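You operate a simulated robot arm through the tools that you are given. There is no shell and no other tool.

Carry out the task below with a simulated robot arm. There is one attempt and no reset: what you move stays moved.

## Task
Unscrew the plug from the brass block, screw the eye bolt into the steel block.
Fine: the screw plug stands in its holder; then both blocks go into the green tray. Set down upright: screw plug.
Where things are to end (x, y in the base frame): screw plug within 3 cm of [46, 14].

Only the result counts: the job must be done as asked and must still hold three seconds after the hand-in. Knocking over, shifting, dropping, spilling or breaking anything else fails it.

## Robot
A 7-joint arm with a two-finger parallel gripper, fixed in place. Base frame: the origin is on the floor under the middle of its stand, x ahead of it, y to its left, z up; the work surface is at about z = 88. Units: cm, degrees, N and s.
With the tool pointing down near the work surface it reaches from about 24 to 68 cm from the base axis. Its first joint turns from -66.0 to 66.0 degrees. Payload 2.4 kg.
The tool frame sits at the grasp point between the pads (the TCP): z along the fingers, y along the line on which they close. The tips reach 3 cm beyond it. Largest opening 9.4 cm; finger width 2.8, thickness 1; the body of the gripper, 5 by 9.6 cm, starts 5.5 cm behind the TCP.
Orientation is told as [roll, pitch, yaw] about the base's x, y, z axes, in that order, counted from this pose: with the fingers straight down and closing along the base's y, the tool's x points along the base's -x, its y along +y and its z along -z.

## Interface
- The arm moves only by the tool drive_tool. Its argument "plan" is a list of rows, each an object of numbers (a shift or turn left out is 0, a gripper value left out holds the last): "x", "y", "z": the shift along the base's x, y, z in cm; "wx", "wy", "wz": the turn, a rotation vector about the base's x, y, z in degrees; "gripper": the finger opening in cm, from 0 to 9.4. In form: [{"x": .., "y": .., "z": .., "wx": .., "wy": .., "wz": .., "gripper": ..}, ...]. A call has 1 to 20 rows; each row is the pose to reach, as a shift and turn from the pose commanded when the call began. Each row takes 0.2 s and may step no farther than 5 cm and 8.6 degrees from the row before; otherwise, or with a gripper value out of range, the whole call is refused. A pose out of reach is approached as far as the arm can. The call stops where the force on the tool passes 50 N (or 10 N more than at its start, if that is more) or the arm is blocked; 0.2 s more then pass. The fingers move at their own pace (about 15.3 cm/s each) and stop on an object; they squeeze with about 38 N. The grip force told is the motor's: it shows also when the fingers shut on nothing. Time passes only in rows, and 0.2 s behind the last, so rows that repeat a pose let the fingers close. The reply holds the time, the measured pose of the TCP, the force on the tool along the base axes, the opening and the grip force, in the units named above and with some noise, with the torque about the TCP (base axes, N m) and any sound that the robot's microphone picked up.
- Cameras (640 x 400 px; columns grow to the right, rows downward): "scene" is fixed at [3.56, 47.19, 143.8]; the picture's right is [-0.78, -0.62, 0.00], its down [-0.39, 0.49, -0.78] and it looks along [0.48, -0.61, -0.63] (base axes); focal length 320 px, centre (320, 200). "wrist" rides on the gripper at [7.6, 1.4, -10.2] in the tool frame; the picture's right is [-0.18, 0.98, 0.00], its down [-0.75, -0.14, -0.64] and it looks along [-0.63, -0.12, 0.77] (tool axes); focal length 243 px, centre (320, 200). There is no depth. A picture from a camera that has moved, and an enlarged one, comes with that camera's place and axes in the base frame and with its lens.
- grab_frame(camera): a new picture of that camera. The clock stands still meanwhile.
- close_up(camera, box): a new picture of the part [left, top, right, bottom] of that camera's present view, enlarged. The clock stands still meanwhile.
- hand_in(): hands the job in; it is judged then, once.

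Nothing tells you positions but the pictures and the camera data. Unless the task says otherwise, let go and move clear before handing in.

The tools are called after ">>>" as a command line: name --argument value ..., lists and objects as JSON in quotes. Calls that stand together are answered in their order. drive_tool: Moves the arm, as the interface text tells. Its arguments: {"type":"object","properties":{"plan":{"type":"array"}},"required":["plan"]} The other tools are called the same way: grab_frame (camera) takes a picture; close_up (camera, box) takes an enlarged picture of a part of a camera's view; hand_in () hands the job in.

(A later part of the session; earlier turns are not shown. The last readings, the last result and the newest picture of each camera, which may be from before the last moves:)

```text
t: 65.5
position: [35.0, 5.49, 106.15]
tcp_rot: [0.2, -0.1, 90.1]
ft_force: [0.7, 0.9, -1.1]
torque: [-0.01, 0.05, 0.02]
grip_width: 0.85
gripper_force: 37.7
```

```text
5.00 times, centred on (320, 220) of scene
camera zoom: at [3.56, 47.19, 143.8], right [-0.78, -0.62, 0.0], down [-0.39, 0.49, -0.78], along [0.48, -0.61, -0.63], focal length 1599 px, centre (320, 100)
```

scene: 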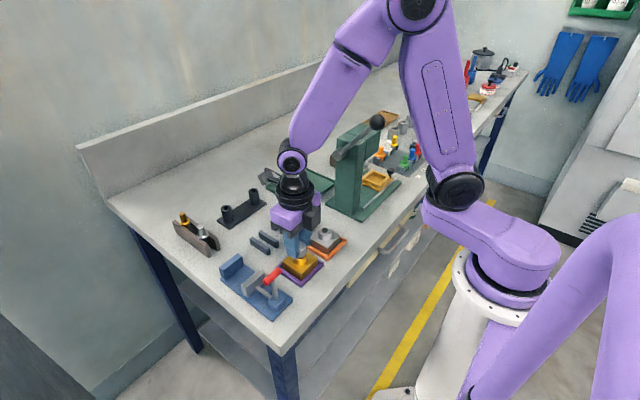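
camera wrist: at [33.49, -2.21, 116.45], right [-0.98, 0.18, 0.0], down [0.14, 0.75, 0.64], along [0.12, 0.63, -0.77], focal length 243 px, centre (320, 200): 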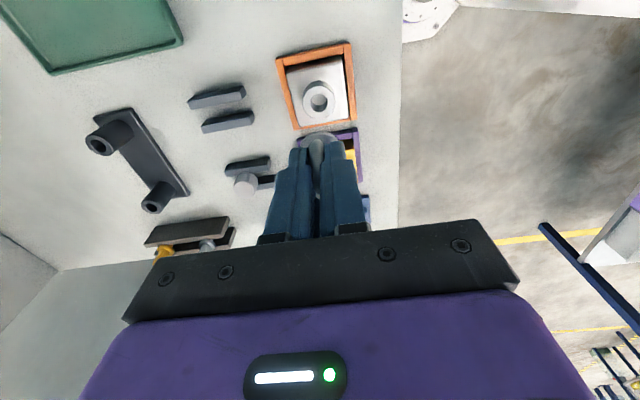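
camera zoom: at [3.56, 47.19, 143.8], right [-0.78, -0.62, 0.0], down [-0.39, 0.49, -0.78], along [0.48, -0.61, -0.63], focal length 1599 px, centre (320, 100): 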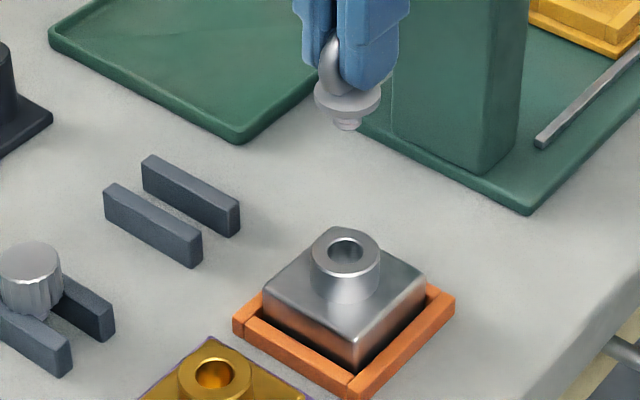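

Bolt and boss hole line up to within about 0.1 cm, and the hole is about 1.6 cm wide. I'll lower to just above the boss and check again.

>>> drive_tool --plan '[{"z": -1.5, "x": 0.03}, {"z": -3, "x": 0.03}, {"z": -4.5, "x": 0.03}, {"z": -6, "x": 0.03}, {"z": -6.7, "x": 0.03}, {"z": -6.7, "x": 0.03}]'

>>> close_up --camera "wrist" --box '[270, 80, 370, 180]'

>>> close_up --camera "scene" --box '[300, 200, 350, 250]'

```text
t: 66.9
position: [35.01, 5.53, 99.48]
tcp_rot: [0.0, -0.1, 89.8]
ft_force: [-0.8, 2.2, 1.5]
torque: [-0.49, 0.09, -0.08]
grip_width: 0.83
gripper_force: 38.3
```

```text
4.00 times, centred on (320, 130) of wrist
camera zoom: at [33.6, -2.22, 109.7], right [-0.98, 0.19, 0.0], down [0.14, 0.75, 0.64], along [0.12, 0.63, -0.77], focal length 970 px, centre (320, 480)
```

zoom: 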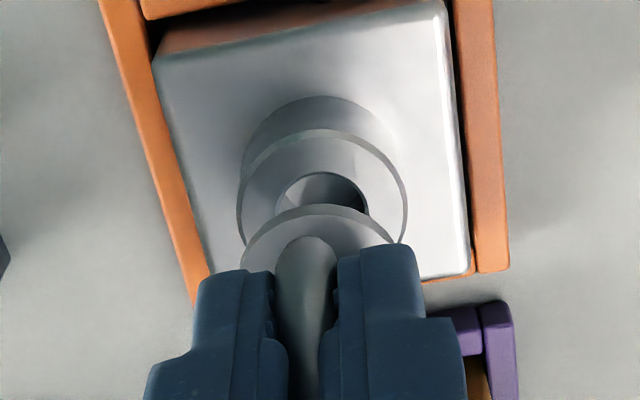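

```text
8.00 times, centred on (325, 225) of scene
camera zoom: at [3.56, 47.2, 143.8], right [-0.78, -0.62, 0.0], down [-0.39, 0.49, -0.78], along [0.48, -0.61, -0.63], focal length 2558 px, centre (280, 0)
```

zoom: 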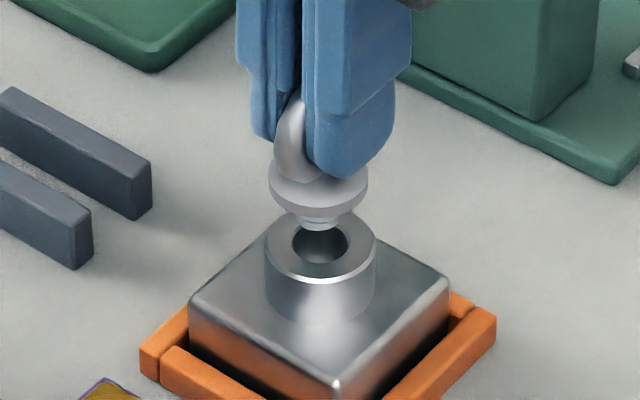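

>>> drive_tool --plan '[{"z": 0}, {"z": 0}]'

>>> grab_frame --camera "scene"

>>> close_up --camera "scene" --box '[270, 80, 430, 240]'

```text
t: 67.5
position: [35.05, 5.52, 99.46]
tcp_rot: [0.1, -0.1, 90.0]
ft_force: [1.9, 2.9, 0.5]
torque: [-0.43, 0.22, 0.09]
grip_width: 0.84
gripper_force: 37.8
```

```text
taken
```

scene: 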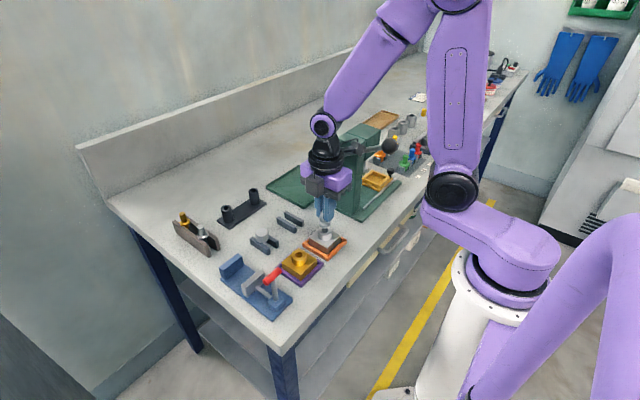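

```text
2.50 times, centred on (350, 160) of scene
camera zoom: at [3.56, 47.2, 143.8], right [-0.78, -0.62, 0.0], down [-0.39, 0.49, -0.78], along [0.48, -0.61, -0.63], focal length 800 px, centre (245, 300)
```

zoom: 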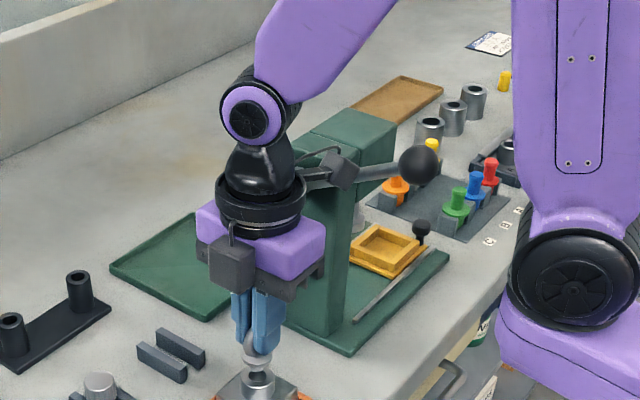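

The wrist camera has come down onto the press lever: its ball end has moved. I'll back straight up the way I came and look at the lever.

>>> drive_tool --plan '[{"z": 1.5}, {"z": 3}, {"z": 4.5}, {"z": 6}, {"z": 7}, {"z": 7}]'

>>> close_up --camera "scene" --box '[270, 80, 430, 240]'

>>> grab_frame --camera "wrist"

```text
t: 68.9
position: [34.78, 5.54, 106.54]
tcp_rot: [0.1, -0.1, 90.0]
ft_force: [-0.1, -0.5, -0.1]
torque: [-0.03, 0.0, -0.01]
grip_width: 0.84
gripper_force: 37.7
```

```text
2.50 times, centred on (350, 160) of scene
camera zoom: at [3.56, 47.19, 143.8], right [-0.78, -0.62, 0.0], down [-0.39, 0.49, -0.78], along [0.48, -0.61, -0.63], focal length 800 px, centre (245, 300)
```

zoom: 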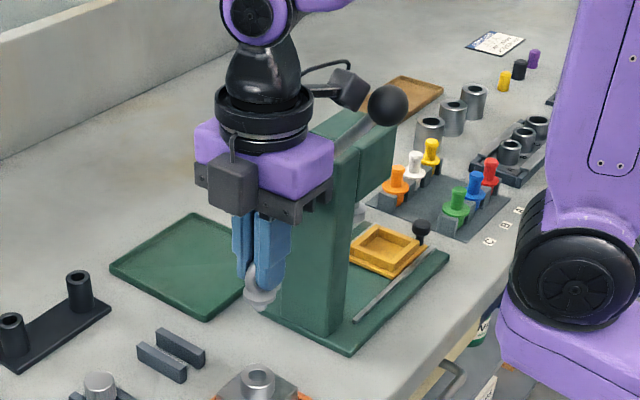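

```text
taken
camera wrist: at [33.39, -2.2, 116.91], right [-0.98, 0.19, 0.0], down [0.14, 0.75, 0.64], along [0.12, 0.63, -0.77], focal length 243 px, centre (320, 200)
```

wrist: 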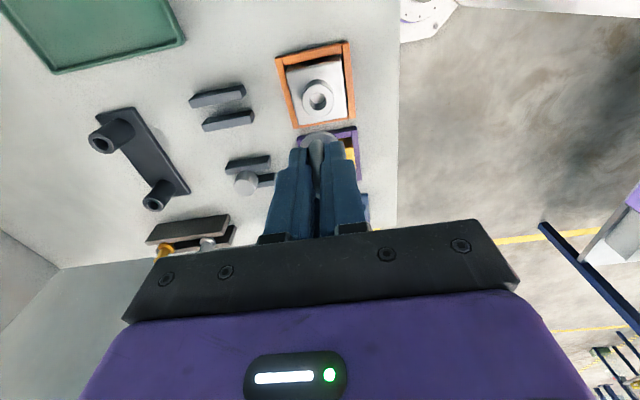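

The lever sprang back to its original position, so nothing is disturbed. It slopes from (39, −4.5, 106) up to (31, −5.5, 116), so near the steel block I must stay at yaw ≤ 60 to keep the camera clear of it. Turning to yaw 60.

>>> drive_tool --plan '[{"wz": -7.5}, {"wz": -15}, {"wz": -22.5}, {"wz": -30}, {"wz": -37.5}, {"wz": -37.5}]'

>>> close_up --camera "wrist" --box '[250, 40, 390, 160]'

>>> close_up --camera "scene" --box '[270, 80, 430, 240]'

```text
t: 70.3
position: [34.93, 5.53, 106.58]
tcp_rot: [0.2, -0.1, 52.3]
ft_force: [-0.4, 0.5, 0.0]
torque: [0.02, -0.01, 0.0]
grip_width: 0.82
gripper_force: 37.7
```

```text
3.33 times, centred on (320, 100) of wrist
camera zoom: at [29.13, 0.32, 116.81], right [-0.67, 0.75, 0.0], down [0.57, 0.51, 0.64], along [0.48, 0.43, -0.77], focal length 809 px, centre (320, 533)
```

zoom: 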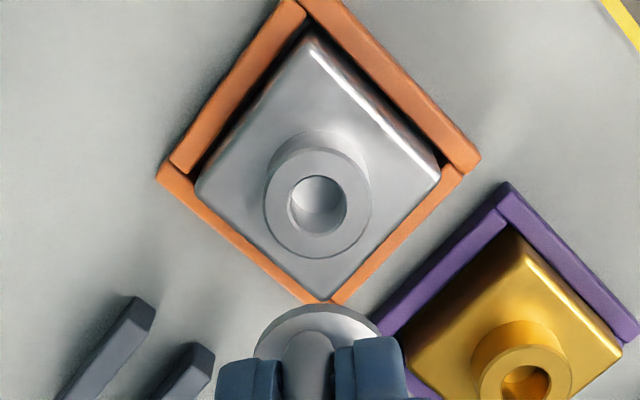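

```text
2.50 times, centred on (350, 160) of scene
camera zoom: at [3.56, 47.19, 143.8], right [-0.78, -0.62, 0.0], down [-0.39, 0.49, -0.78], along [0.48, -0.61, -0.63], focal length 800 px, centre (245, 300)
```

zoom: 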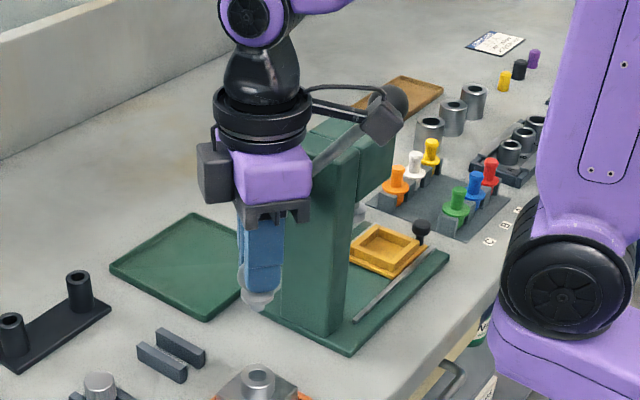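

Camera is clear of the lever now. Boss and bolt remain aligned within 0.1 cm; lowering again with a small x correction.

>>> drive_tool --plan '[{"x": 0.05, "z": -1.5}, {"x": 0.05, "z": -3}, {"x": 0.05, "z": -4.5}, {"x": 0.05, "z": -6}, {"x": 0.05, "z": -7}, {"x": 0.05, "z": -7}]'

>>> close_up --camera "wrist" --box '[270, 80, 370, 180]'

>>> close_up --camera "scene" --box '[300, 200, 350, 250]'

>>> close_up --camera "scene" --box '[270, 80, 430, 240]'

```text
t: 71.7
position: [35.03, 5.61, 99.4]
tcp_rot: [0.1, -0.1, 52.4]
ft_force: [-0.1, -0.2, 0.2]
torque: [-0.01, -0.02, 0.01]
grip_width: 0.84
gripper_force: 37.7
```

```text
4.00 times, centred on (320, 130) of wrist
camera zoom: at [29.19, 0.45, 109.69], right [-0.67, 0.75, 0.0], down [0.57, 0.51, 0.64], along [0.48, 0.43, -0.77], focal length 970 px, centre (320, 480)
```

zoom: 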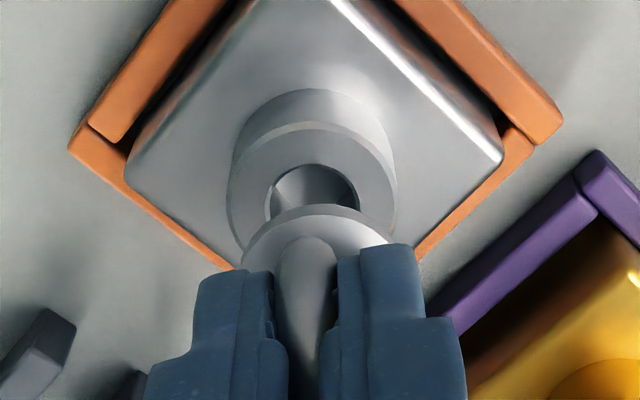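

```text
8.00 times, centred on (325, 225) of scene
camera zoom: at [3.56, 47.19, 143.8], right [-0.78, -0.62, 0.0], down [-0.39, 0.49, -0.78], along [0.48, -0.61, -0.63], focal length 2558 px, centre (280, 0)
```

zoom: 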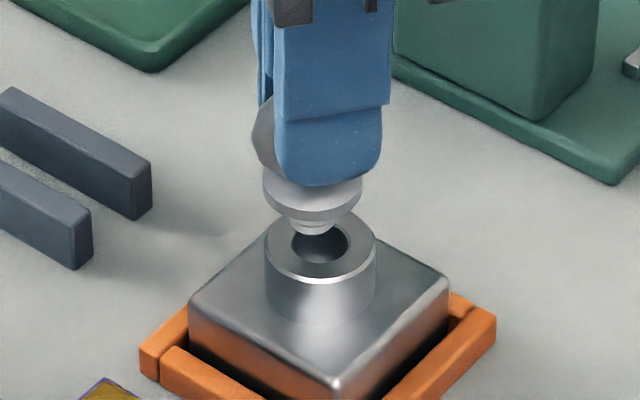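

```text
2.50 times, centred on (350, 160) of scene
camera zoom: at [3.56, 47.19, 143.8], right [-0.78, -0.62, 0.0], down [-0.39, 0.49, -0.78], along [0.48, -0.61, -0.63], focal length 800 px, centre (245, 300)
```

zoom: 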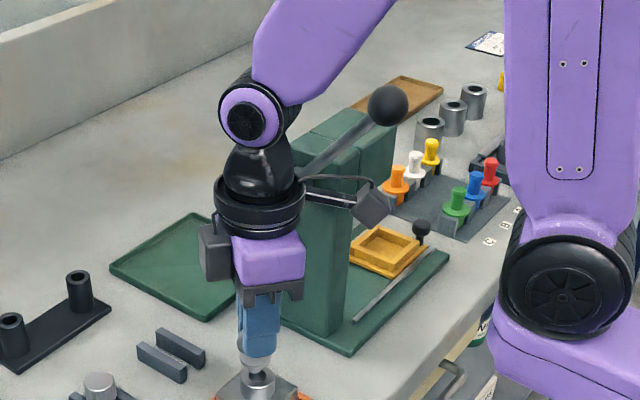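

Lever untouched this time. Comparing both views, the bolt sits about (0.1, 0.2) cm off the hole axis; I'll correct and lower a little further.

>>> drive_tool --plan '[{"x": -0.1, "y": -0.19, "z": -0.2}, {"x": -0.1, "y": -0.19, "z": -0.5}, {"x": -0.1, "y": -0.19, "z": -0.5}]'

>>> close_up --camera "wrist" --box '[270, 80, 370, 180]'

>>> close_up --camera "scene" --box '[305, 210, 345, 245]'

```text
t: 72.5
position: [34.82, 5.42, 99.01]
tcp_rot: [0.1, -0.2, 52.3]
ft_force: [0.7, 0.2, -0.6]
torque: [0.0, -0.02, 0.02]
grip_width: 0.85
gripper_force: 38.3
```

```text
4.00 times, centred on (320, 130) of wrist
camera zoom: at [29.02, 0.21, 109.26], right [-0.67, 0.75, 0.0], down [0.57, 0.51, 0.64], along [0.48, 0.43, -0.77], focal length 970 px, centre (320, 480)
```

zoom: 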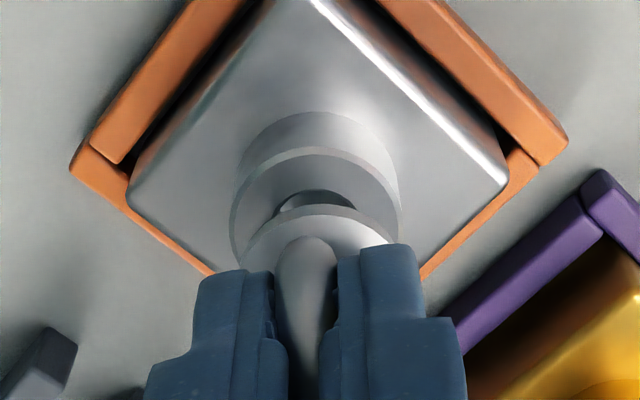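

```text
11.43 times, centred on (325, 228) of scene
camera zoom: at [3.56, 47.19, 143.8], right [-0.78, -0.62, 0.0], down [-0.39, 0.49, -0.78], along [0.48, -0.61, -0.63], focal length 3655 px, centre (263, -114)
```

zoom: 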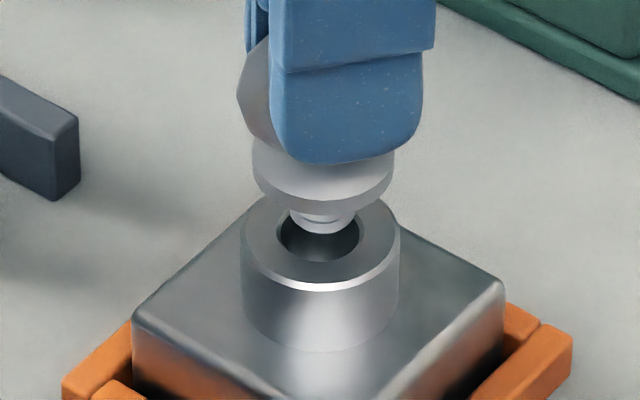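

Aligned now in both views. Lowering slowly into the hole.

>>> drive_tool --plan '[{"z": -0.1}, {"z": -0.2}, {"z": -0.3}, {"z": -0.4}, {"z": -0.5}, {"z": -0.5}]'

>>> close_up --camera "scene" --box '[305, 210, 345, 245]'

```text
t: 73.9
position: [34.9, 5.23, 98.4]
tcp_rot: [0.1, -0.1, 52.4]
ft_force: [0.2, 0.3, -0.7]
torque: [0.01, -0.03, 0.01]
grip_width: 0.85
gripper_force: 37.9
```

```text
11.43 times, centred on (325, 228) of scene
camera zoom: at [3.56, 47.19, 143.8], right [-0.78, -0.62, 0.0], down [-0.39, 0.49, -0.78], along [0.48, -0.61, -0.63], focal length 3655 px, centre (263, -114)
```

zoom: 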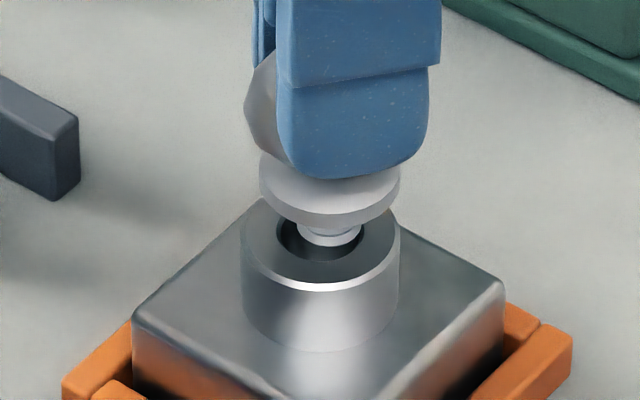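

>>> drive_tool --plan '[{"z": 0}, {"z": 0}]'

>>> close_up --camera "scene" --box '[305, 210, 345, 245]'

>>> close_up --camera "wrist" --box '[270, 80, 370, 180]'

```text
t: 74.5
position: [34.86, 5.24, 98.41]
tcp_rot: [0.2, -0.2, 52.4]
ft_force: [-0.5, 0.8, -0.3]
torque: [0.01, -0.02, 0.03]
grip_width: 0.84
gripper_force: 38.1
```

```text
11.43 times, centred on (325, 228) of scene
camera zoom: at [3.56, 47.19, 143.8], right [-0.78, -0.62, 0.0], down [-0.39, 0.49, -0.78], along [0.48, -0.61, -0.63], focal length 3655 px, centre (263, -114)
```

zoom: 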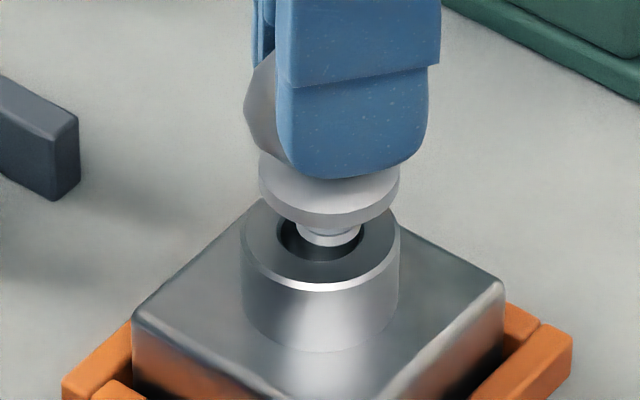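

```text
4.00 times, centred on (320, 130) of wrist
camera zoom: at [29.06, -0.05, 108.69], right [-0.67, 0.75, 0.0], down [0.57, 0.51, 0.64], along [0.48, 0.43, -0.77], focal length 970 px, centre (320, 480)
```

zoom: 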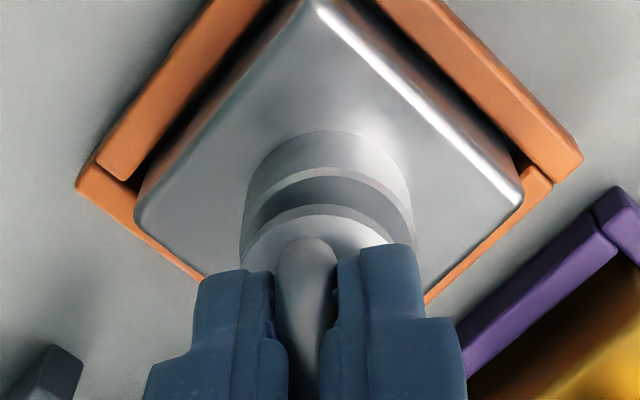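

The tool had drifted about 0.25 cm in y while lowering. I'll correct by (+0.05, +0.23) and re-check before inserting.

>>> drive_tool --plan '[{"x": 0.05, "y": 0.22}, {"x": 0.05, "y": 0.22}, {"x": 0.05, "y": 0.22}, {"x": 0.05, "y": 0.22}]'

>>> close_up --camera "scene" --box '[305, 210, 345, 245]'

>>> close_up --camera "wrist" --box '[270, 80, 370, 180]'

```text
t: 75.5
position: [34.91, 5.46, 98.48]
tcp_rot: [0.1, 0.0, 52.4]
ft_force: [0.4, 0.3, -0.6]
torque: [-0.02, -0.01, -0.02]
grip_width: 0.85
gripper_force: 38.0
```

```text
11.43 times, centred on (325, 228) of scene
camera zoom: at [3.56, 47.19, 143.8], right [-0.78, -0.62, 0.0], down [-0.39, 0.49, -0.78], along [0.48, -0.61, -0.63], focal length 3655 px, centre (263, -114)
```

zoom: 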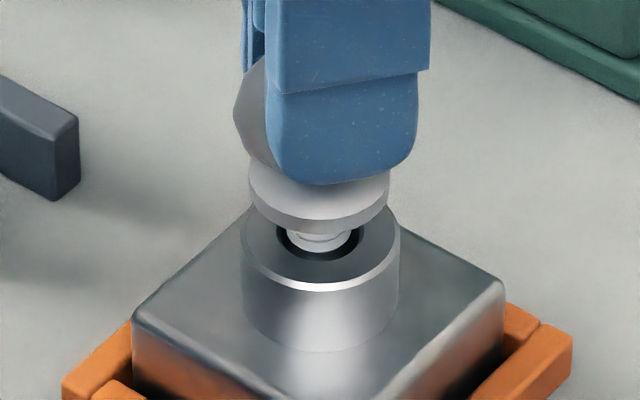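

```text
4.00 times, centred on (320, 130) of wrist
camera zoom: at [29.11, 0.22, 108.71], right [-0.67, 0.75, 0.0], down [0.57, 0.51, 0.64], along [0.48, 0.43, -0.77], focal length 970 px, centre (320, 480)
```

zoom: 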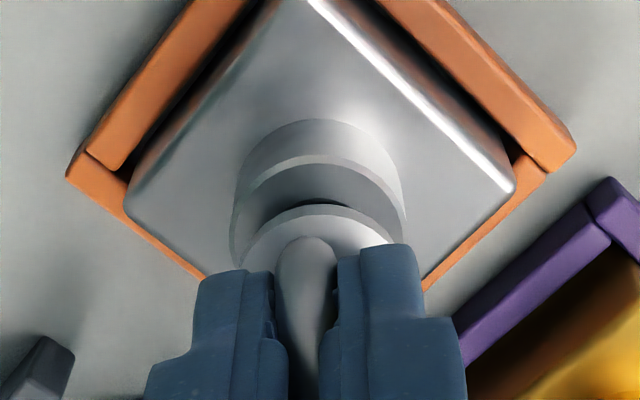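

Aligned: the shank end sits centrally in the hole. Lowering further in small steps.

>>> drive_tool --plan '[{"z": -0.1}, {"z": -0.2}, {"z": -0.3}, {"z": -0.4}, {"z": -0.4}, {"z": -0.4}]'

>>> close_up --camera "scene" --box '[305, 210, 345, 245]'

>>> close_up --camera "wrist" --box '[270, 80, 370, 180]'

```text
t: 76.9
position: [34.88, 5.56, 98.01]
tcp_rot: [0.0, -0.2, 52.4]
ft_force: [0.0, 0.8, -0.6]
torque: [0.02, 0.0, -0.03]
grip_width: 0.84
gripper_force: 38.2
```

```text
11.43 times, centred on (325, 228) of scene
camera zoom: at [3.56, 47.19, 143.8], right [-0.78, -0.62, 0.0], down [-0.39, 0.49, -0.78], along [0.48, -0.61, -0.63], focal length 3655 px, centre (263, -114)
```

zoom: 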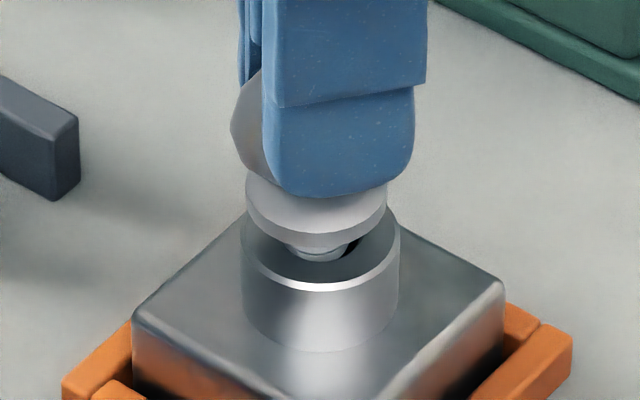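

```text
4.00 times, centred on (320, 130) of wrist
camera zoom: at [29.12, 0.3, 108.41], right [-0.67, 0.75, 0.0], down [0.57, 0.51, 0.64], along [0.48, 0.43, -0.77], focal length 970 px, centre (320, 480)
```

zoom: 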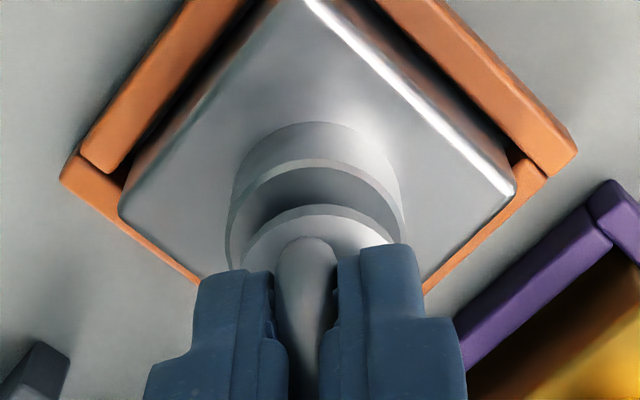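

>>> drive_tool --plan '[{"y": -0.1}, {"y": -0.1}, {"y": -0.1}, {"y": -0.1}]'

>>> drive_tool --plan '[{"z": 0}, {"z": 0}]'

>>> close_up --camera "scene" --box '[305, 210, 345, 245]'

>>> close_up --camera "wrist" --box '[270, 80, 370, 180]'

```text
t: 77.9
position: [35.01, 5.38, 98.25]
tcp_rot: [0.0, 0.0, 52.5]
ft_force: [-0.1, 0.3, -0.9]
torque: [0.01, 0.01, 0.0]
grip_width: 0.85
gripper_force: 38.7
```

```text
t: 78.5
position: [34.89, 5.43, 98.15]
tcp_rot: [0.2, 0.0, 52.5]
ft_force: [-0.1, 0.7, 0.1]
torque: [-0.01, 0.0, 0.0]
grip_width: 0.83
gripper_force: 37.2
```

```text
11.43 times, centred on (325, 228) of scene
camera zoom: at [3.56, 47.19, 143.8], right [-0.78, -0.62, 0.0], down [-0.39, 0.49, -0.78], along [0.48, -0.61, -0.63], focal length 3655 px, centre (263, -114)
```

zoom: 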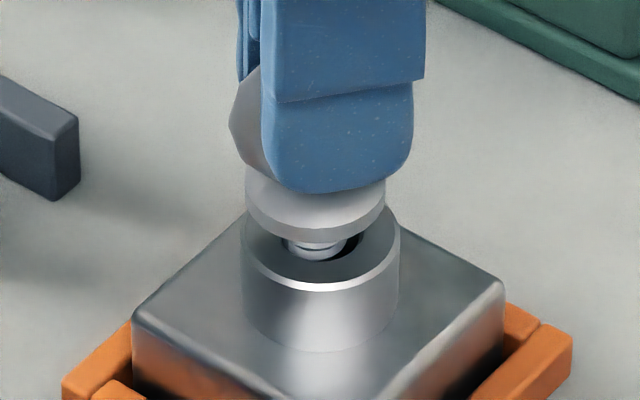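

```text
4.00 times, centred on (320, 130) of wrist
camera zoom: at [29.19, 0.24, 108.44], right [-0.67, 0.75, 0.0], down [0.57, 0.51, 0.64], along [0.48, 0.43, -0.77], focal length 970 px, centre (320, 480)
```

zoom: 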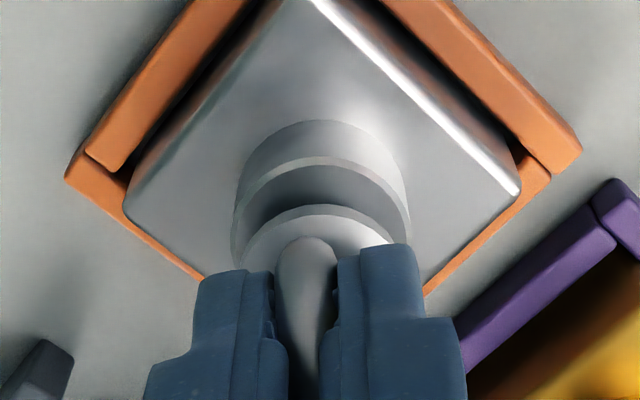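

>>> drive_tool --plan '[{"x": -0.07, "y": -0.06, "z": -0.1}, {"x": -0.07, "y": -0.06, "z": -0.2}, {"x": -0.07, "y": -0.06, "z": -0.3}, {"x": -0.07, "y": -0.06, "z": -0.3}, {"x": -0.07, "y": -0.06, "z": -0.3}]'

>>> close_up --camera "scene" --box '[305, 210, 345, 245]'

>>> close_up --camera "wrist" --box '[270, 80, 370, 180]'

```text
t: 79.7
position: [34.96, 5.4, 97.84]
tcp_rot: [0.1, -0.1, 52.4]
ft_force: [-0.1, 0.0, -0.2]
torque: [-0.01, 0.01, 0.03]
grip_width: 0.83
gripper_force: 37.9
```

```text
11.43 times, centred on (325, 228) of scene
camera zoom: at [3.56, 47.19, 143.8], right [-0.78, -0.62, 0.0], down [-0.39, 0.49, -0.78], along [0.48, -0.61, -0.63], focal length 3655 px, centre (263, -114)
```

zoom: 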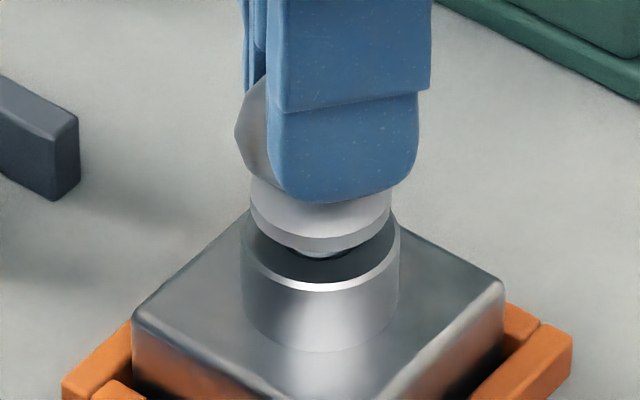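

```text
4.00 times, centred on (320, 130) of wrist
camera zoom: at [29.13, 0.15, 108.16], right [-0.67, 0.75, 0.0], down [0.57, 0.51, 0.64], along [0.48, 0.43, -0.77], focal length 970 px, centre (320, 480)
```

zoom: 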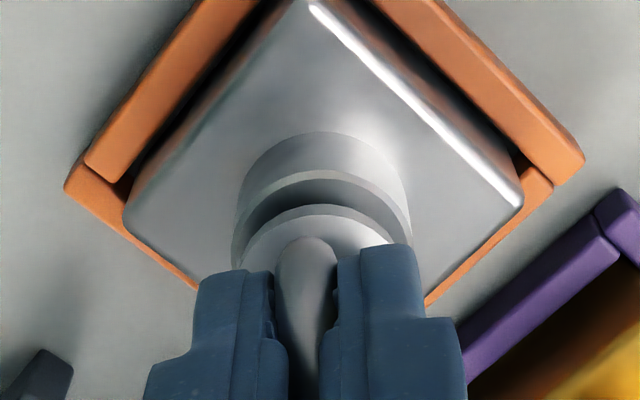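

Well aligned. Continue down until contact.

>>> drive_tool --plan '[{"z": -0.08}, {"z": -0.16}, {"z": -0.24}, {"z": -0.24}]'

>>> drive_tool --plan '[{"z": -0.06}, {"z": -0.12}, {"z": -0.12}]'

>>> close_up --camera "scene" --box '[305, 210, 345, 245]'

```text
t: 80.7
position: [34.89, 5.36, 97.64]
tcp_rot: [0.1, -0.1, 52.4]
ft_force: [0.2, 1.9, -2.3]
torque: [0.02, -0.04, -0.03]
grip_width: 0.86
gripper_force: 38.0
```

```text
t: 81.5
position: [34.82, 5.35, 97.58]
tcp_rot: [0.0, -0.2, 52.5]
ft_force: [2.4, -0.7, 1.3]
torque: [-0.04, -0.1, 0.01]
grip_width: 0.84
gripper_force: 37.8
```

```text
11.43 times, centred on (325, 228) of scene
camera zoom: at [3.57, 47.18, 143.81], right [-0.78, -0.62, 0.0], down [-0.39, 0.49, -0.78], along [0.48, -0.61, -0.63], focal length 3655 px, centre (263, -114)
```

zoom: 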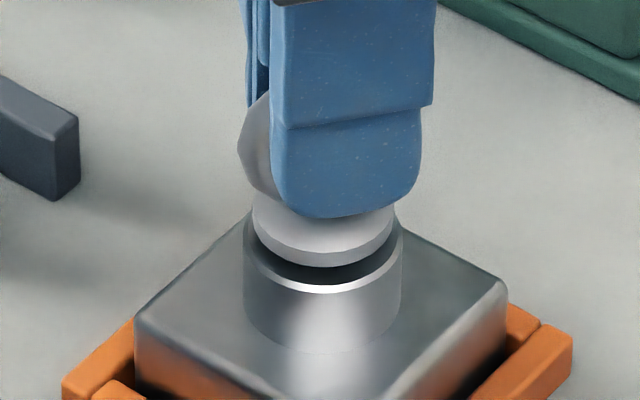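

The shank is in, with about 0.4 cm still showing between flange and boss. I'll start turning clockwise with matching descent.

>>> drive_tool --plan '[{"wz": -8, "z": -0.011}, {"wz": -16, "z": -0.022}, {"wz": -24, "z": -0.033}, {"wz": -32, "z": -0.044}, {"wz": -40, "z": -0.055}, {"wz": -40, "z": -0.055}]'

>>> close_up --camera "scene" --box '[305, 210, 345, 245]'

```text
t: 82.9
position: [34.9, 5.46, 97.47]
tcp_rot: [0.1, -0.2, 12.3]
ft_force: [2.1, 2.5, 2.8]
torque: [0.03, -0.01, 0.01]
grip_width: 0.83
gripper_force: 38.2
```

```text
11.43 times, centred on (325, 228) of scene
camera zoom: at [3.56, 47.19, 143.8], right [-0.78, -0.62, 0.0], down [-0.39, 0.49, -0.78], along [0.48, -0.61, -0.63], focal length 3655 px, centre (263, -114)
```

zoom: 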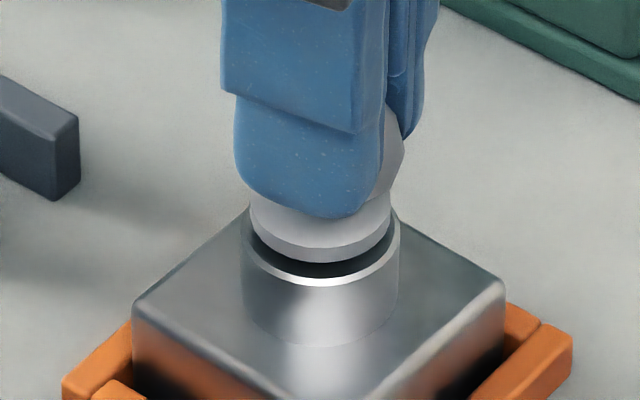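

>>> drive_tool --plan '[{"wz": -8, "z": -0.011}, {"wz": -16, "z": -0.022}, {"wz": -24, "z": -0.033}, {"wz": -32, "z": -0.044}, {"wz": -40, "z": -0.055}, {"wz": -40, "z": -0.055}]'

>>> close_up --camera "scene" --box '[305, 210, 345, 245]'

>>> close_up --camera "wrist" --box '[250, 60, 390, 180]'

```text
t: 84.3
position: [34.91, 5.45, 97.3]
tcp_rot: [0.2, -0.3, -27.6]
ft_force: [7.2, 16.9, 23.2]
torque: [0.74, 0.22, -0.01]
grip_width: 0.84
gripper_force: 37.8
```

```text
11.43 times, centred on (325, 228) of scene
camera zoom: at [3.55, 47.23, 143.79], right [-0.78, -0.62, 0.0], down [-0.39, 0.49, -0.78], along [0.48, -0.61, -0.63], focal length 3655 px, centre (263, -114)
```

zoom: 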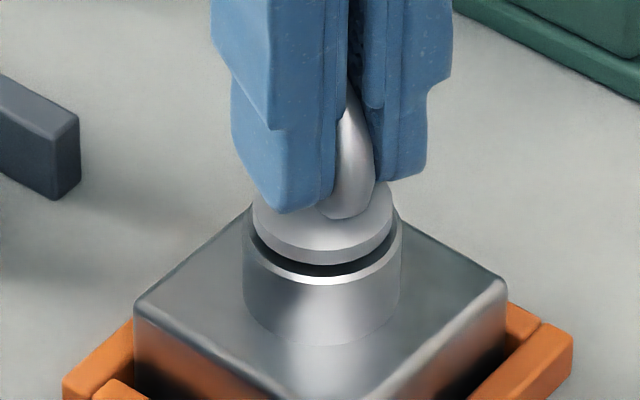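

```text
3.33 times, centred on (320, 120) of wrist
camera zoom: at [28.74, 10.2, 107.64], right [0.62, 0.79, 0.0], down [0.6, -0.47, 0.65], along [0.51, -0.4, -0.76], focal length 809 px, centre (320, 467)
```

zoom: 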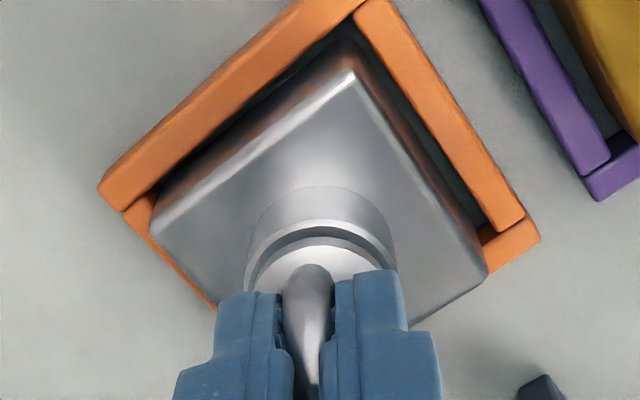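

Forces have built up (lateral 18 N, vertical 23 N). I'll relieve them by shifting along the reaction and see what remains.

>>> drive_tool --plan '[{"x": 0.05, "y": 0.12, "z": 0.08}, {"x": 0.05, "y": 0.12, "z": 0.08}]'

```text
t: 84.9
position: [34.89, 5.4, 97.49]
tcp_rot: [0.0, -0.1, -27.5]
ft_force: [6.3, 7.8, 15.4]
torque: [0.09, -0.31, -0.02]
grip_width: 0.85
gripper_force: 38.1
```

>>> drive_tool --plan '[{"x": 0.06, "y": 0.06, "z": 0.08}, {"x": 0.06, "y": 0.06, "z": 0.08}]'

>>> close_up --camera "scene" --box '[305, 210, 345, 245]'

```text
t: 85.5
position: [34.77, 5.35, 97.45]
tcp_rot: [-0.2, 0.1, -27.5]
ft_force: [-0.9, -2.7, -0.4]
torque: [-0.17, -0.12, -0.01]
grip_width: 0.87
gripper_force: 37.6
```

```text
11.43 times, centred on (325, 228) of scene
camera zoom: at [3.56, 47.18, 143.81], right [-0.78, -0.62, 0.0], down [-0.39, 0.49, -0.78], along [0.48, -0.61, -0.63], focal length 3655 px, centre (263, -114)
```

zoom: 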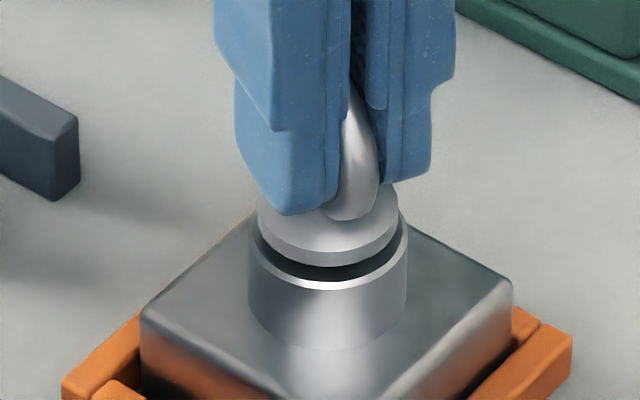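

>>> drive_tool --plan '[{"wz": -8}, {"wz": -16}, {"wz": -24}, {"wz": -24}]'

>>> close_up --camera "scene" --box '[305, 210, 345, 245]'

```text
t: 86.5
position: [35.09, 5.3, 97.6]
tcp_rot: [0.2, -0.2, -51.7]
ft_force: [0.4, 0.6, -5.7]
torque: [0.05, 0.0, -0.02]
grip_width: 0.84
gripper_force: 37.9
```

```text
11.43 times, centred on (325, 228) of scene
camera zoom: at [3.57, 47.19, 143.8], right [-0.78, -0.62, 0.0], down [-0.39, 0.49, -0.78], along [0.48, -0.61, -0.63], focal length 3655 px, centre (263, -114)
```

zoom: 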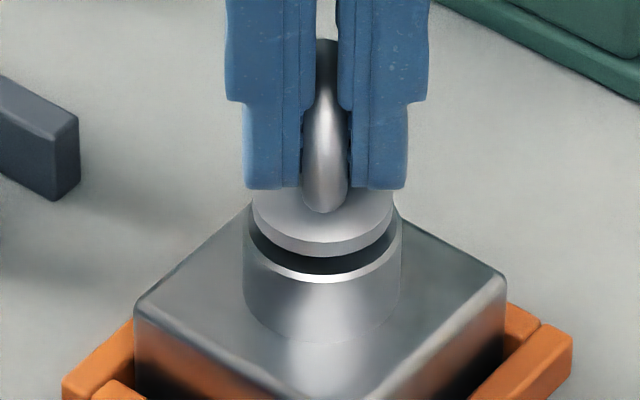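

The bolt is now being pulled downward (−5.7 N), so the thread has engaged. Continue turning with descent.

>>> drive_tool --plan '[{"z": -0.05}, {"wz": -8, "z": -0.061}, {"wz": -16, "z": -0.072}, {"wz": -24, "z": -0.083}, {"wz": -24, "z": -0.083}]'

```text
t: 87.7
position: [35.01, 5.49, 97.43]
tcp_rot: [0.1, -0.2, -75.6]
ft_force: [1.2, -0.1, -3.5]
torque: [0.0, 0.0, 0.02]
grip_width: 0.85
gripper_force: 38.1
```

>>> drive_tool --plan '[{"wz": -8, "z": -0.021}, {"wz": -16, "z": -0.032}, {"wz": -24, "z": -0.043}, {"wz": -24, "z": -0.043}]'

>>> close_up --camera "scene" --box '[305, 210, 345, 245]'

```text
t: 88.7
position: [35.06, 5.52, 97.39]
tcp_rot: [0.1, -0.2, -99.7]
ft_force: [2.2, 0.8, -0.3]
torque: [-0.07, -0.02, 0.01]
grip_width: 0.86
gripper_force: 38.3
```

```text
11.43 times, centred on (325, 228) of scene
camera zoom: at [3.56, 47.19, 143.8], right [-0.78, -0.62, 0.0], down [-0.39, 0.49, -0.78], along [0.48, -0.61, -0.63], focal length 3655 px, centre (263, -114)
```

zoom: 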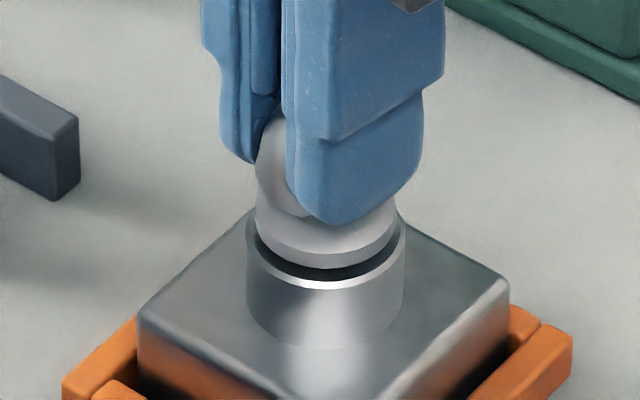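

>>> drive_tool --plan '[{"wz": -5, "z": -0.007}, {"wz": -10, "z": -0.014}, {"wz": -10, "z": -0.014}]'

>>> drive_tool --plan '[{"wz": -5, "z": -0.007}, {"wz": -10, "z": -0.014}, {"wz": -10, "z": -0.014}]'

```text
t: 89.5
position: [35.1, 5.59, 97.37]
tcp_rot: [0.0, -0.2, -109.6]
ft_force: [1.8, -1.4, 0.5]
torque: [-0.13, 0.0, -0.02]
grip_width: 0.82
gripper_force: 38.2
```

```text
t: 90.3
position: [34.89, 5.52, 97.46]
tcp_rot: [0.1, -0.2, -119.6]
ft_force: [-0.2, 3.3, -0.3]
torque: [0.07, 0.01, -0.01]
grip_width: 0.87
gripper_force: 38.3
```

>>> drive_tool --plan '[{"wz": -4, "z": -0.006}, {"wz": -8, "z": -0.012}, {"wz": -8, "z": -0.012}]'

>>> close_up --camera "scene" --box '[305, 210, 345, 245]'

>>> close_up --camera "wrist" --box '[250, 60, 390, 180]'

```text
t: 91.1
position: [35.01, 5.42, 97.31]
tcp_rot: [0.0, -0.2, -127.6]
ft_force: [-2.1, 4.1, 0.5]
torque: [0.09, 0.04, 0.0]
grip_width: 0.83
gripper_force: 38.0
```

```text
11.43 times, centred on (325, 228) of scene
camera zoom: at [3.55, 47.2, 143.8], right [-0.78, -0.62, 0.0], down [-0.39, 0.49, -0.78], along [0.48, -0.61, -0.63], focal length 3655 px, centre (263, -114)
```

zoom: 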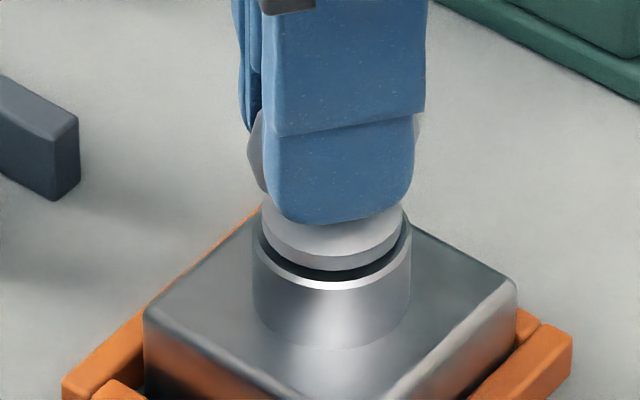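

```text
3.33 times, centred on (320, 120) of wrist
camera zoom: at [40.74, 10.63, 107.61], right [0.67, -0.75, 0.0], down [-0.57, -0.51, 0.64], along [-0.48, -0.43, -0.76], focal length 809 px, centre (320, 467)
```

zoom: 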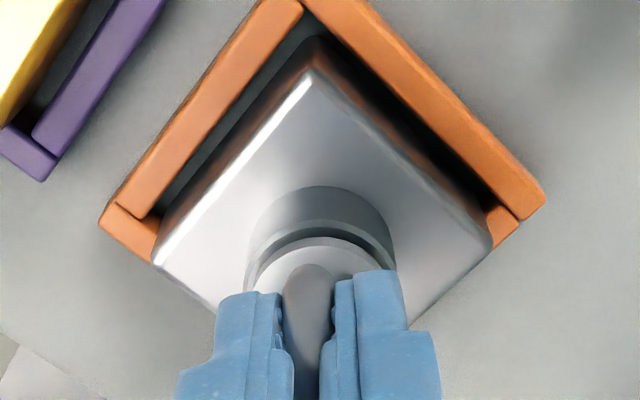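

Gap is shrinking. Now a regrip: open, rise, unwind 180° to yaw 52, and take the ring again.

>>> drive_tool --plan '[{"gripper": 1.5}, {"gripper": 2.6}, {"gripper": 2.6}, {"z": 1.5}, {"z": 3}, {"z": 4.2}, {"z": 4.2}]'

>>> drive_tool --plan '[{"wz": 8.5}, {"wz": 17}, {"wz": 25.5}, {"wz": 34}, {"wz": 42.5}, {"wz": 51}, {"wz": 59.5}, {"wz": 68}, {"wz": 76.5}, {"wz": 85}, {"wz": 93.5}, {"wz": 102}, {"wz": 110.5}, {"wz": 119}, {"wz": 127.5}, {"wz": 136}, {"wz": 144.5}, {"wz": 153}, {"wz": 161.5}, {"wz": 170}]'

>>> drive_tool --plan '[{"wz": 5}, {"wz": 10}, {"wz": 10}, {"wz": 10}]'

>>> close_up --camera "wrist" --box '[250, 60, 390, 180]'

>>> close_up --camera "scene" --box '[300, 200, 350, 250]'

```text
t: 92.7
position: [34.98, 5.49, 101.5]
tcp_rot: [0.2, -0.2, -127.5]
ft_force: [0.2, -0.5, 0.0]
torque: [-0.01, 0.03, -0.01]
grip_width: 2.6
gripper_force: 0.2
```

```text
t: 96.9
position: [35.0, 5.51, 101.54]
tcp_rot: [0.1, -0.2, 42.5]
ft_force: [0.1, 0.2, -1.1]
torque: [-0.01, 0.0, -0.02]
grip_width: 2.62
gripper_force: 0.0
```

```text
t: 97.9
position: [35.05, 5.48, 101.64]
tcp_rot: [0.1, -0.1, 52.4]
ft_force: [-0.2, -0.6, 0.5]
torque: [0.06, -0.01, 0.03]
grip_width: 2.58
gripper_force: 0.1
```

```text
3.33 times, centred on (320, 120) of wrist
camera zoom: at [29.27, 0.36, 111.9], right [-0.67, 0.74, 0.0], down [0.57, 0.51, 0.64], along [0.48, 0.43, -0.77], focal length 809 px, centre (320, 467)
```

zoom: 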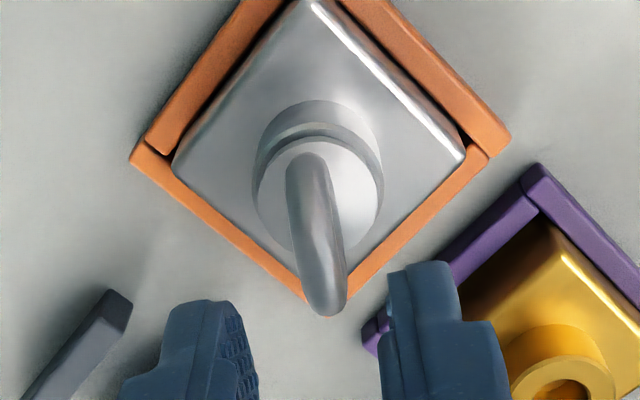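

```text
8.00 times, centred on (325, 225) of scene
camera zoom: at [3.56, 47.19, 143.8], right [-0.78, -0.62, 0.0], down [-0.39, 0.49, -0.78], along [0.48, -0.61, -0.63], focal length 2558 px, centre (280, 0)
```

zoom: 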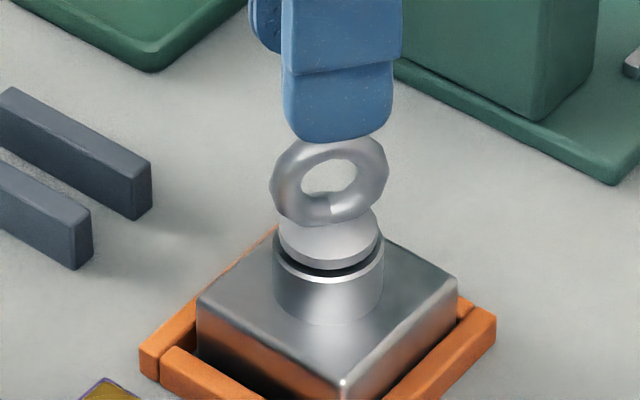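

The bolt stands upright in the block. Its axis appears about 0.2–0.3 cm off my tool axis, so I'll shift (−0.2, −0.22) and re-check before gripping.

>>> drive_tool --plan '[{"x": -0.2, "y": -0.22, "z": -0.5}, {"x": -0.2, "y": -0.22, "z": -1.0}, {"x": -0.2, "y": -0.22, "z": -1.0}]'

>>> close_up --camera "wrist" --box '[250, 60, 390, 200]'

>>> close_up --camera "scene" --box '[305, 205, 345, 245]'

```text
t: 98.7
position: [34.73, 5.24, 100.54]
tcp_rot: [0.1, -0.1, 52.3]
ft_force: [-0.7, -0.2, -0.6]
torque: [0.0, 0.0, 0.01]
grip_width: 2.57
gripper_force: 0.1
```

```text
2.86 times, centred on (320, 130) of wrist
camera zoom: at [29.02, 0.07, 110.9], right [-0.67, 0.75, 0.0], down [0.57, 0.51, 0.64], along [0.48, 0.43, -0.77], focal length 693 px, centre (320, 400)
```

zoom: 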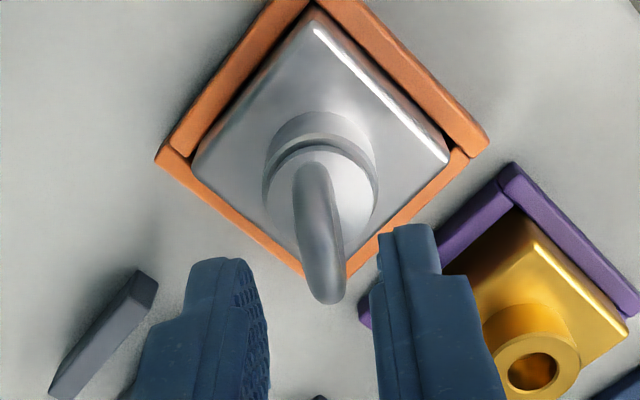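

```text
10.00 times, centred on (325, 225) of scene
camera zoom: at [3.56, 47.19, 143.8], right [-0.78, -0.62, 0.0], down [-0.39, 0.49, -0.78], along [0.48, -0.61, -0.63], focal length 3198 px, centre (270, -50)
```

zoom: 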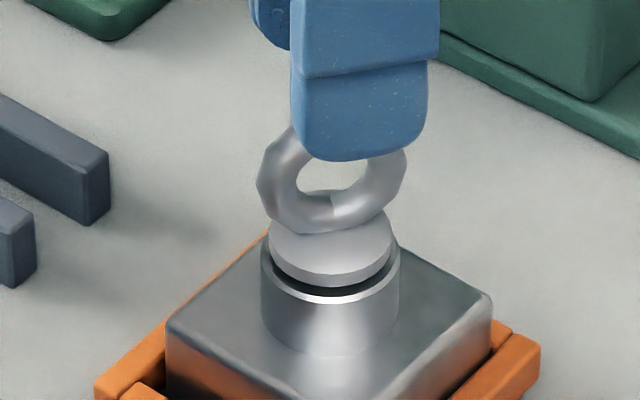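

Now centred over the bolt. Descend and grip the ring.

>>> drive_tool --plan '[{"z": -1}, {"z": -2}, {"z": -3}, {"z": -3.2}, {"z": -3.2}]'

>>> drive_tool --plan '[{"gripper": 1.5}, {"gripper": 0.3}, {"gripper": 0.3}, {"gripper": 0.3}]'

>>> close_up --camera "wrist" --box '[250, 80, 390, 200]'

```text
t: 99.9
position: [34.76, 5.26, 97.34]
tcp_rot: [0.1, -0.1, 52.4]
ft_force: [-0.4, -0.8, 0.8]
torque: [0.04, 0.0, 0.03]
grip_width: 2.59
gripper_force: 0.0
```

```text
t: 100.9
position: [34.98, 5.3, 97.44]
tcp_rot: [0.1, -0.1, 52.4]
ft_force: [-0.3, 1.2, -0.6]
torque: [0.0, -0.03, 0.04]
grip_width: 0.85
gripper_force: 38.1
```

```text
3.33 times, centred on (320, 140) of wrist
camera zoom: at [29.04, 0.1, 107.73], right [-0.67, 0.75, 0.0], down [0.57, 0.51, 0.64], along [0.48, 0.43, -0.77], focal length 809 px, centre (320, 400)
```

zoom: 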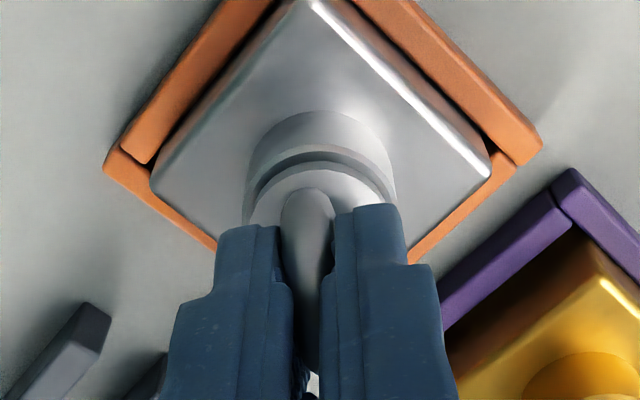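

Good grip, nearly concentric. Turning clockwise again.

>>> drive_tool --plan '[{"wz": -8, "z": -0.011}, {"wz": -16, "z": -0.022}, {"wz": -24, "z": -0.033}, {"wz": -32, "z": -0.044}, {"wz": -40, "z": -0.055}, {"wz": -40, "z": -0.055}]'

```text
t: 102.3
position: [34.86, 5.25, 97.31]
tcp_rot: [0.1, -0.2, 12.3]
ft_force: [-4.3, 9.2, 11.2]
torque: [0.24, 0.22, -0.03]
grip_width: 0.84
gripper_force: 38.6
```

>>> drive_tool --plan '[{"x": -0.04, "y": 0.08}, {"x": -0.04, "y": 0.08, "wz": -8}, {"x": -0.04, "y": 0.08, "wz": -16}, {"x": -0.04, "y": 0.08, "wz": -24}, {"x": -0.04, "y": 0.08, "wz": -24}]'

>>> close_up --camera "scene" --box '[305, 210, 345, 245]'

```text
t: 103.5
position: [34.83, 5.3, 97.45]
tcp_rot: [0.1, -0.3, -11.7]
ft_force: [4.2, 0.3, 3.6]
torque: [0.01, -0.12, -0.01]
grip_width: 0.85
gripper_force: 37.4
```

```text
11.43 times, centred on (325, 228) of scene
camera zoom: at [3.57, 47.19, 143.8], right [-0.78, -0.62, 0.0], down [-0.39, 0.49, -0.78], along [0.48, -0.61, -0.63], focal length 3655 px, centre (263, -114)
```

zoom: 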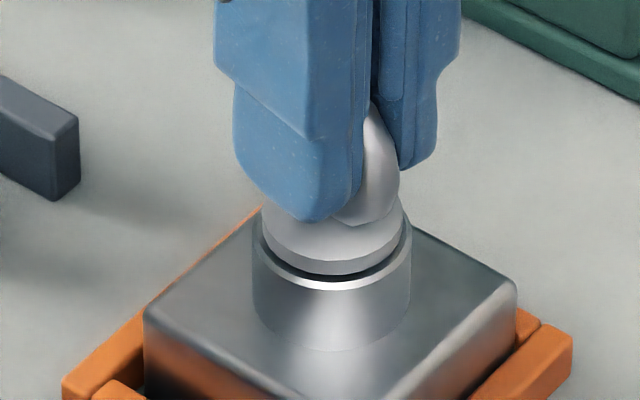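

Flange gap is down to about 0.2 cm. Continuing.

>>> drive_tool --plan '[{"x": 0.03, "wz": -8, "z": -0.005}, {"x": 0.03, "wz": -16, "z": -0.015}, {"x": 0.03, "wz": -24, "z": -0.025}, {"x": 0.03, "wz": -32, "z": -0.035}, {"x": 0.03, "wz": -40, "z": -0.045}, {"x": 0.03, "wz": -40, "z": -0.045}]'

```text
t: 104.9
position: [34.75, 5.42, 97.36]
tcp_rot: [0.1, 0.0, -51.7]
ft_force: [2.8, -0.2, 0.7]
torque: [-0.05, -0.12, 0.02]
grip_width: 0.86
gripper_force: 37.7
```

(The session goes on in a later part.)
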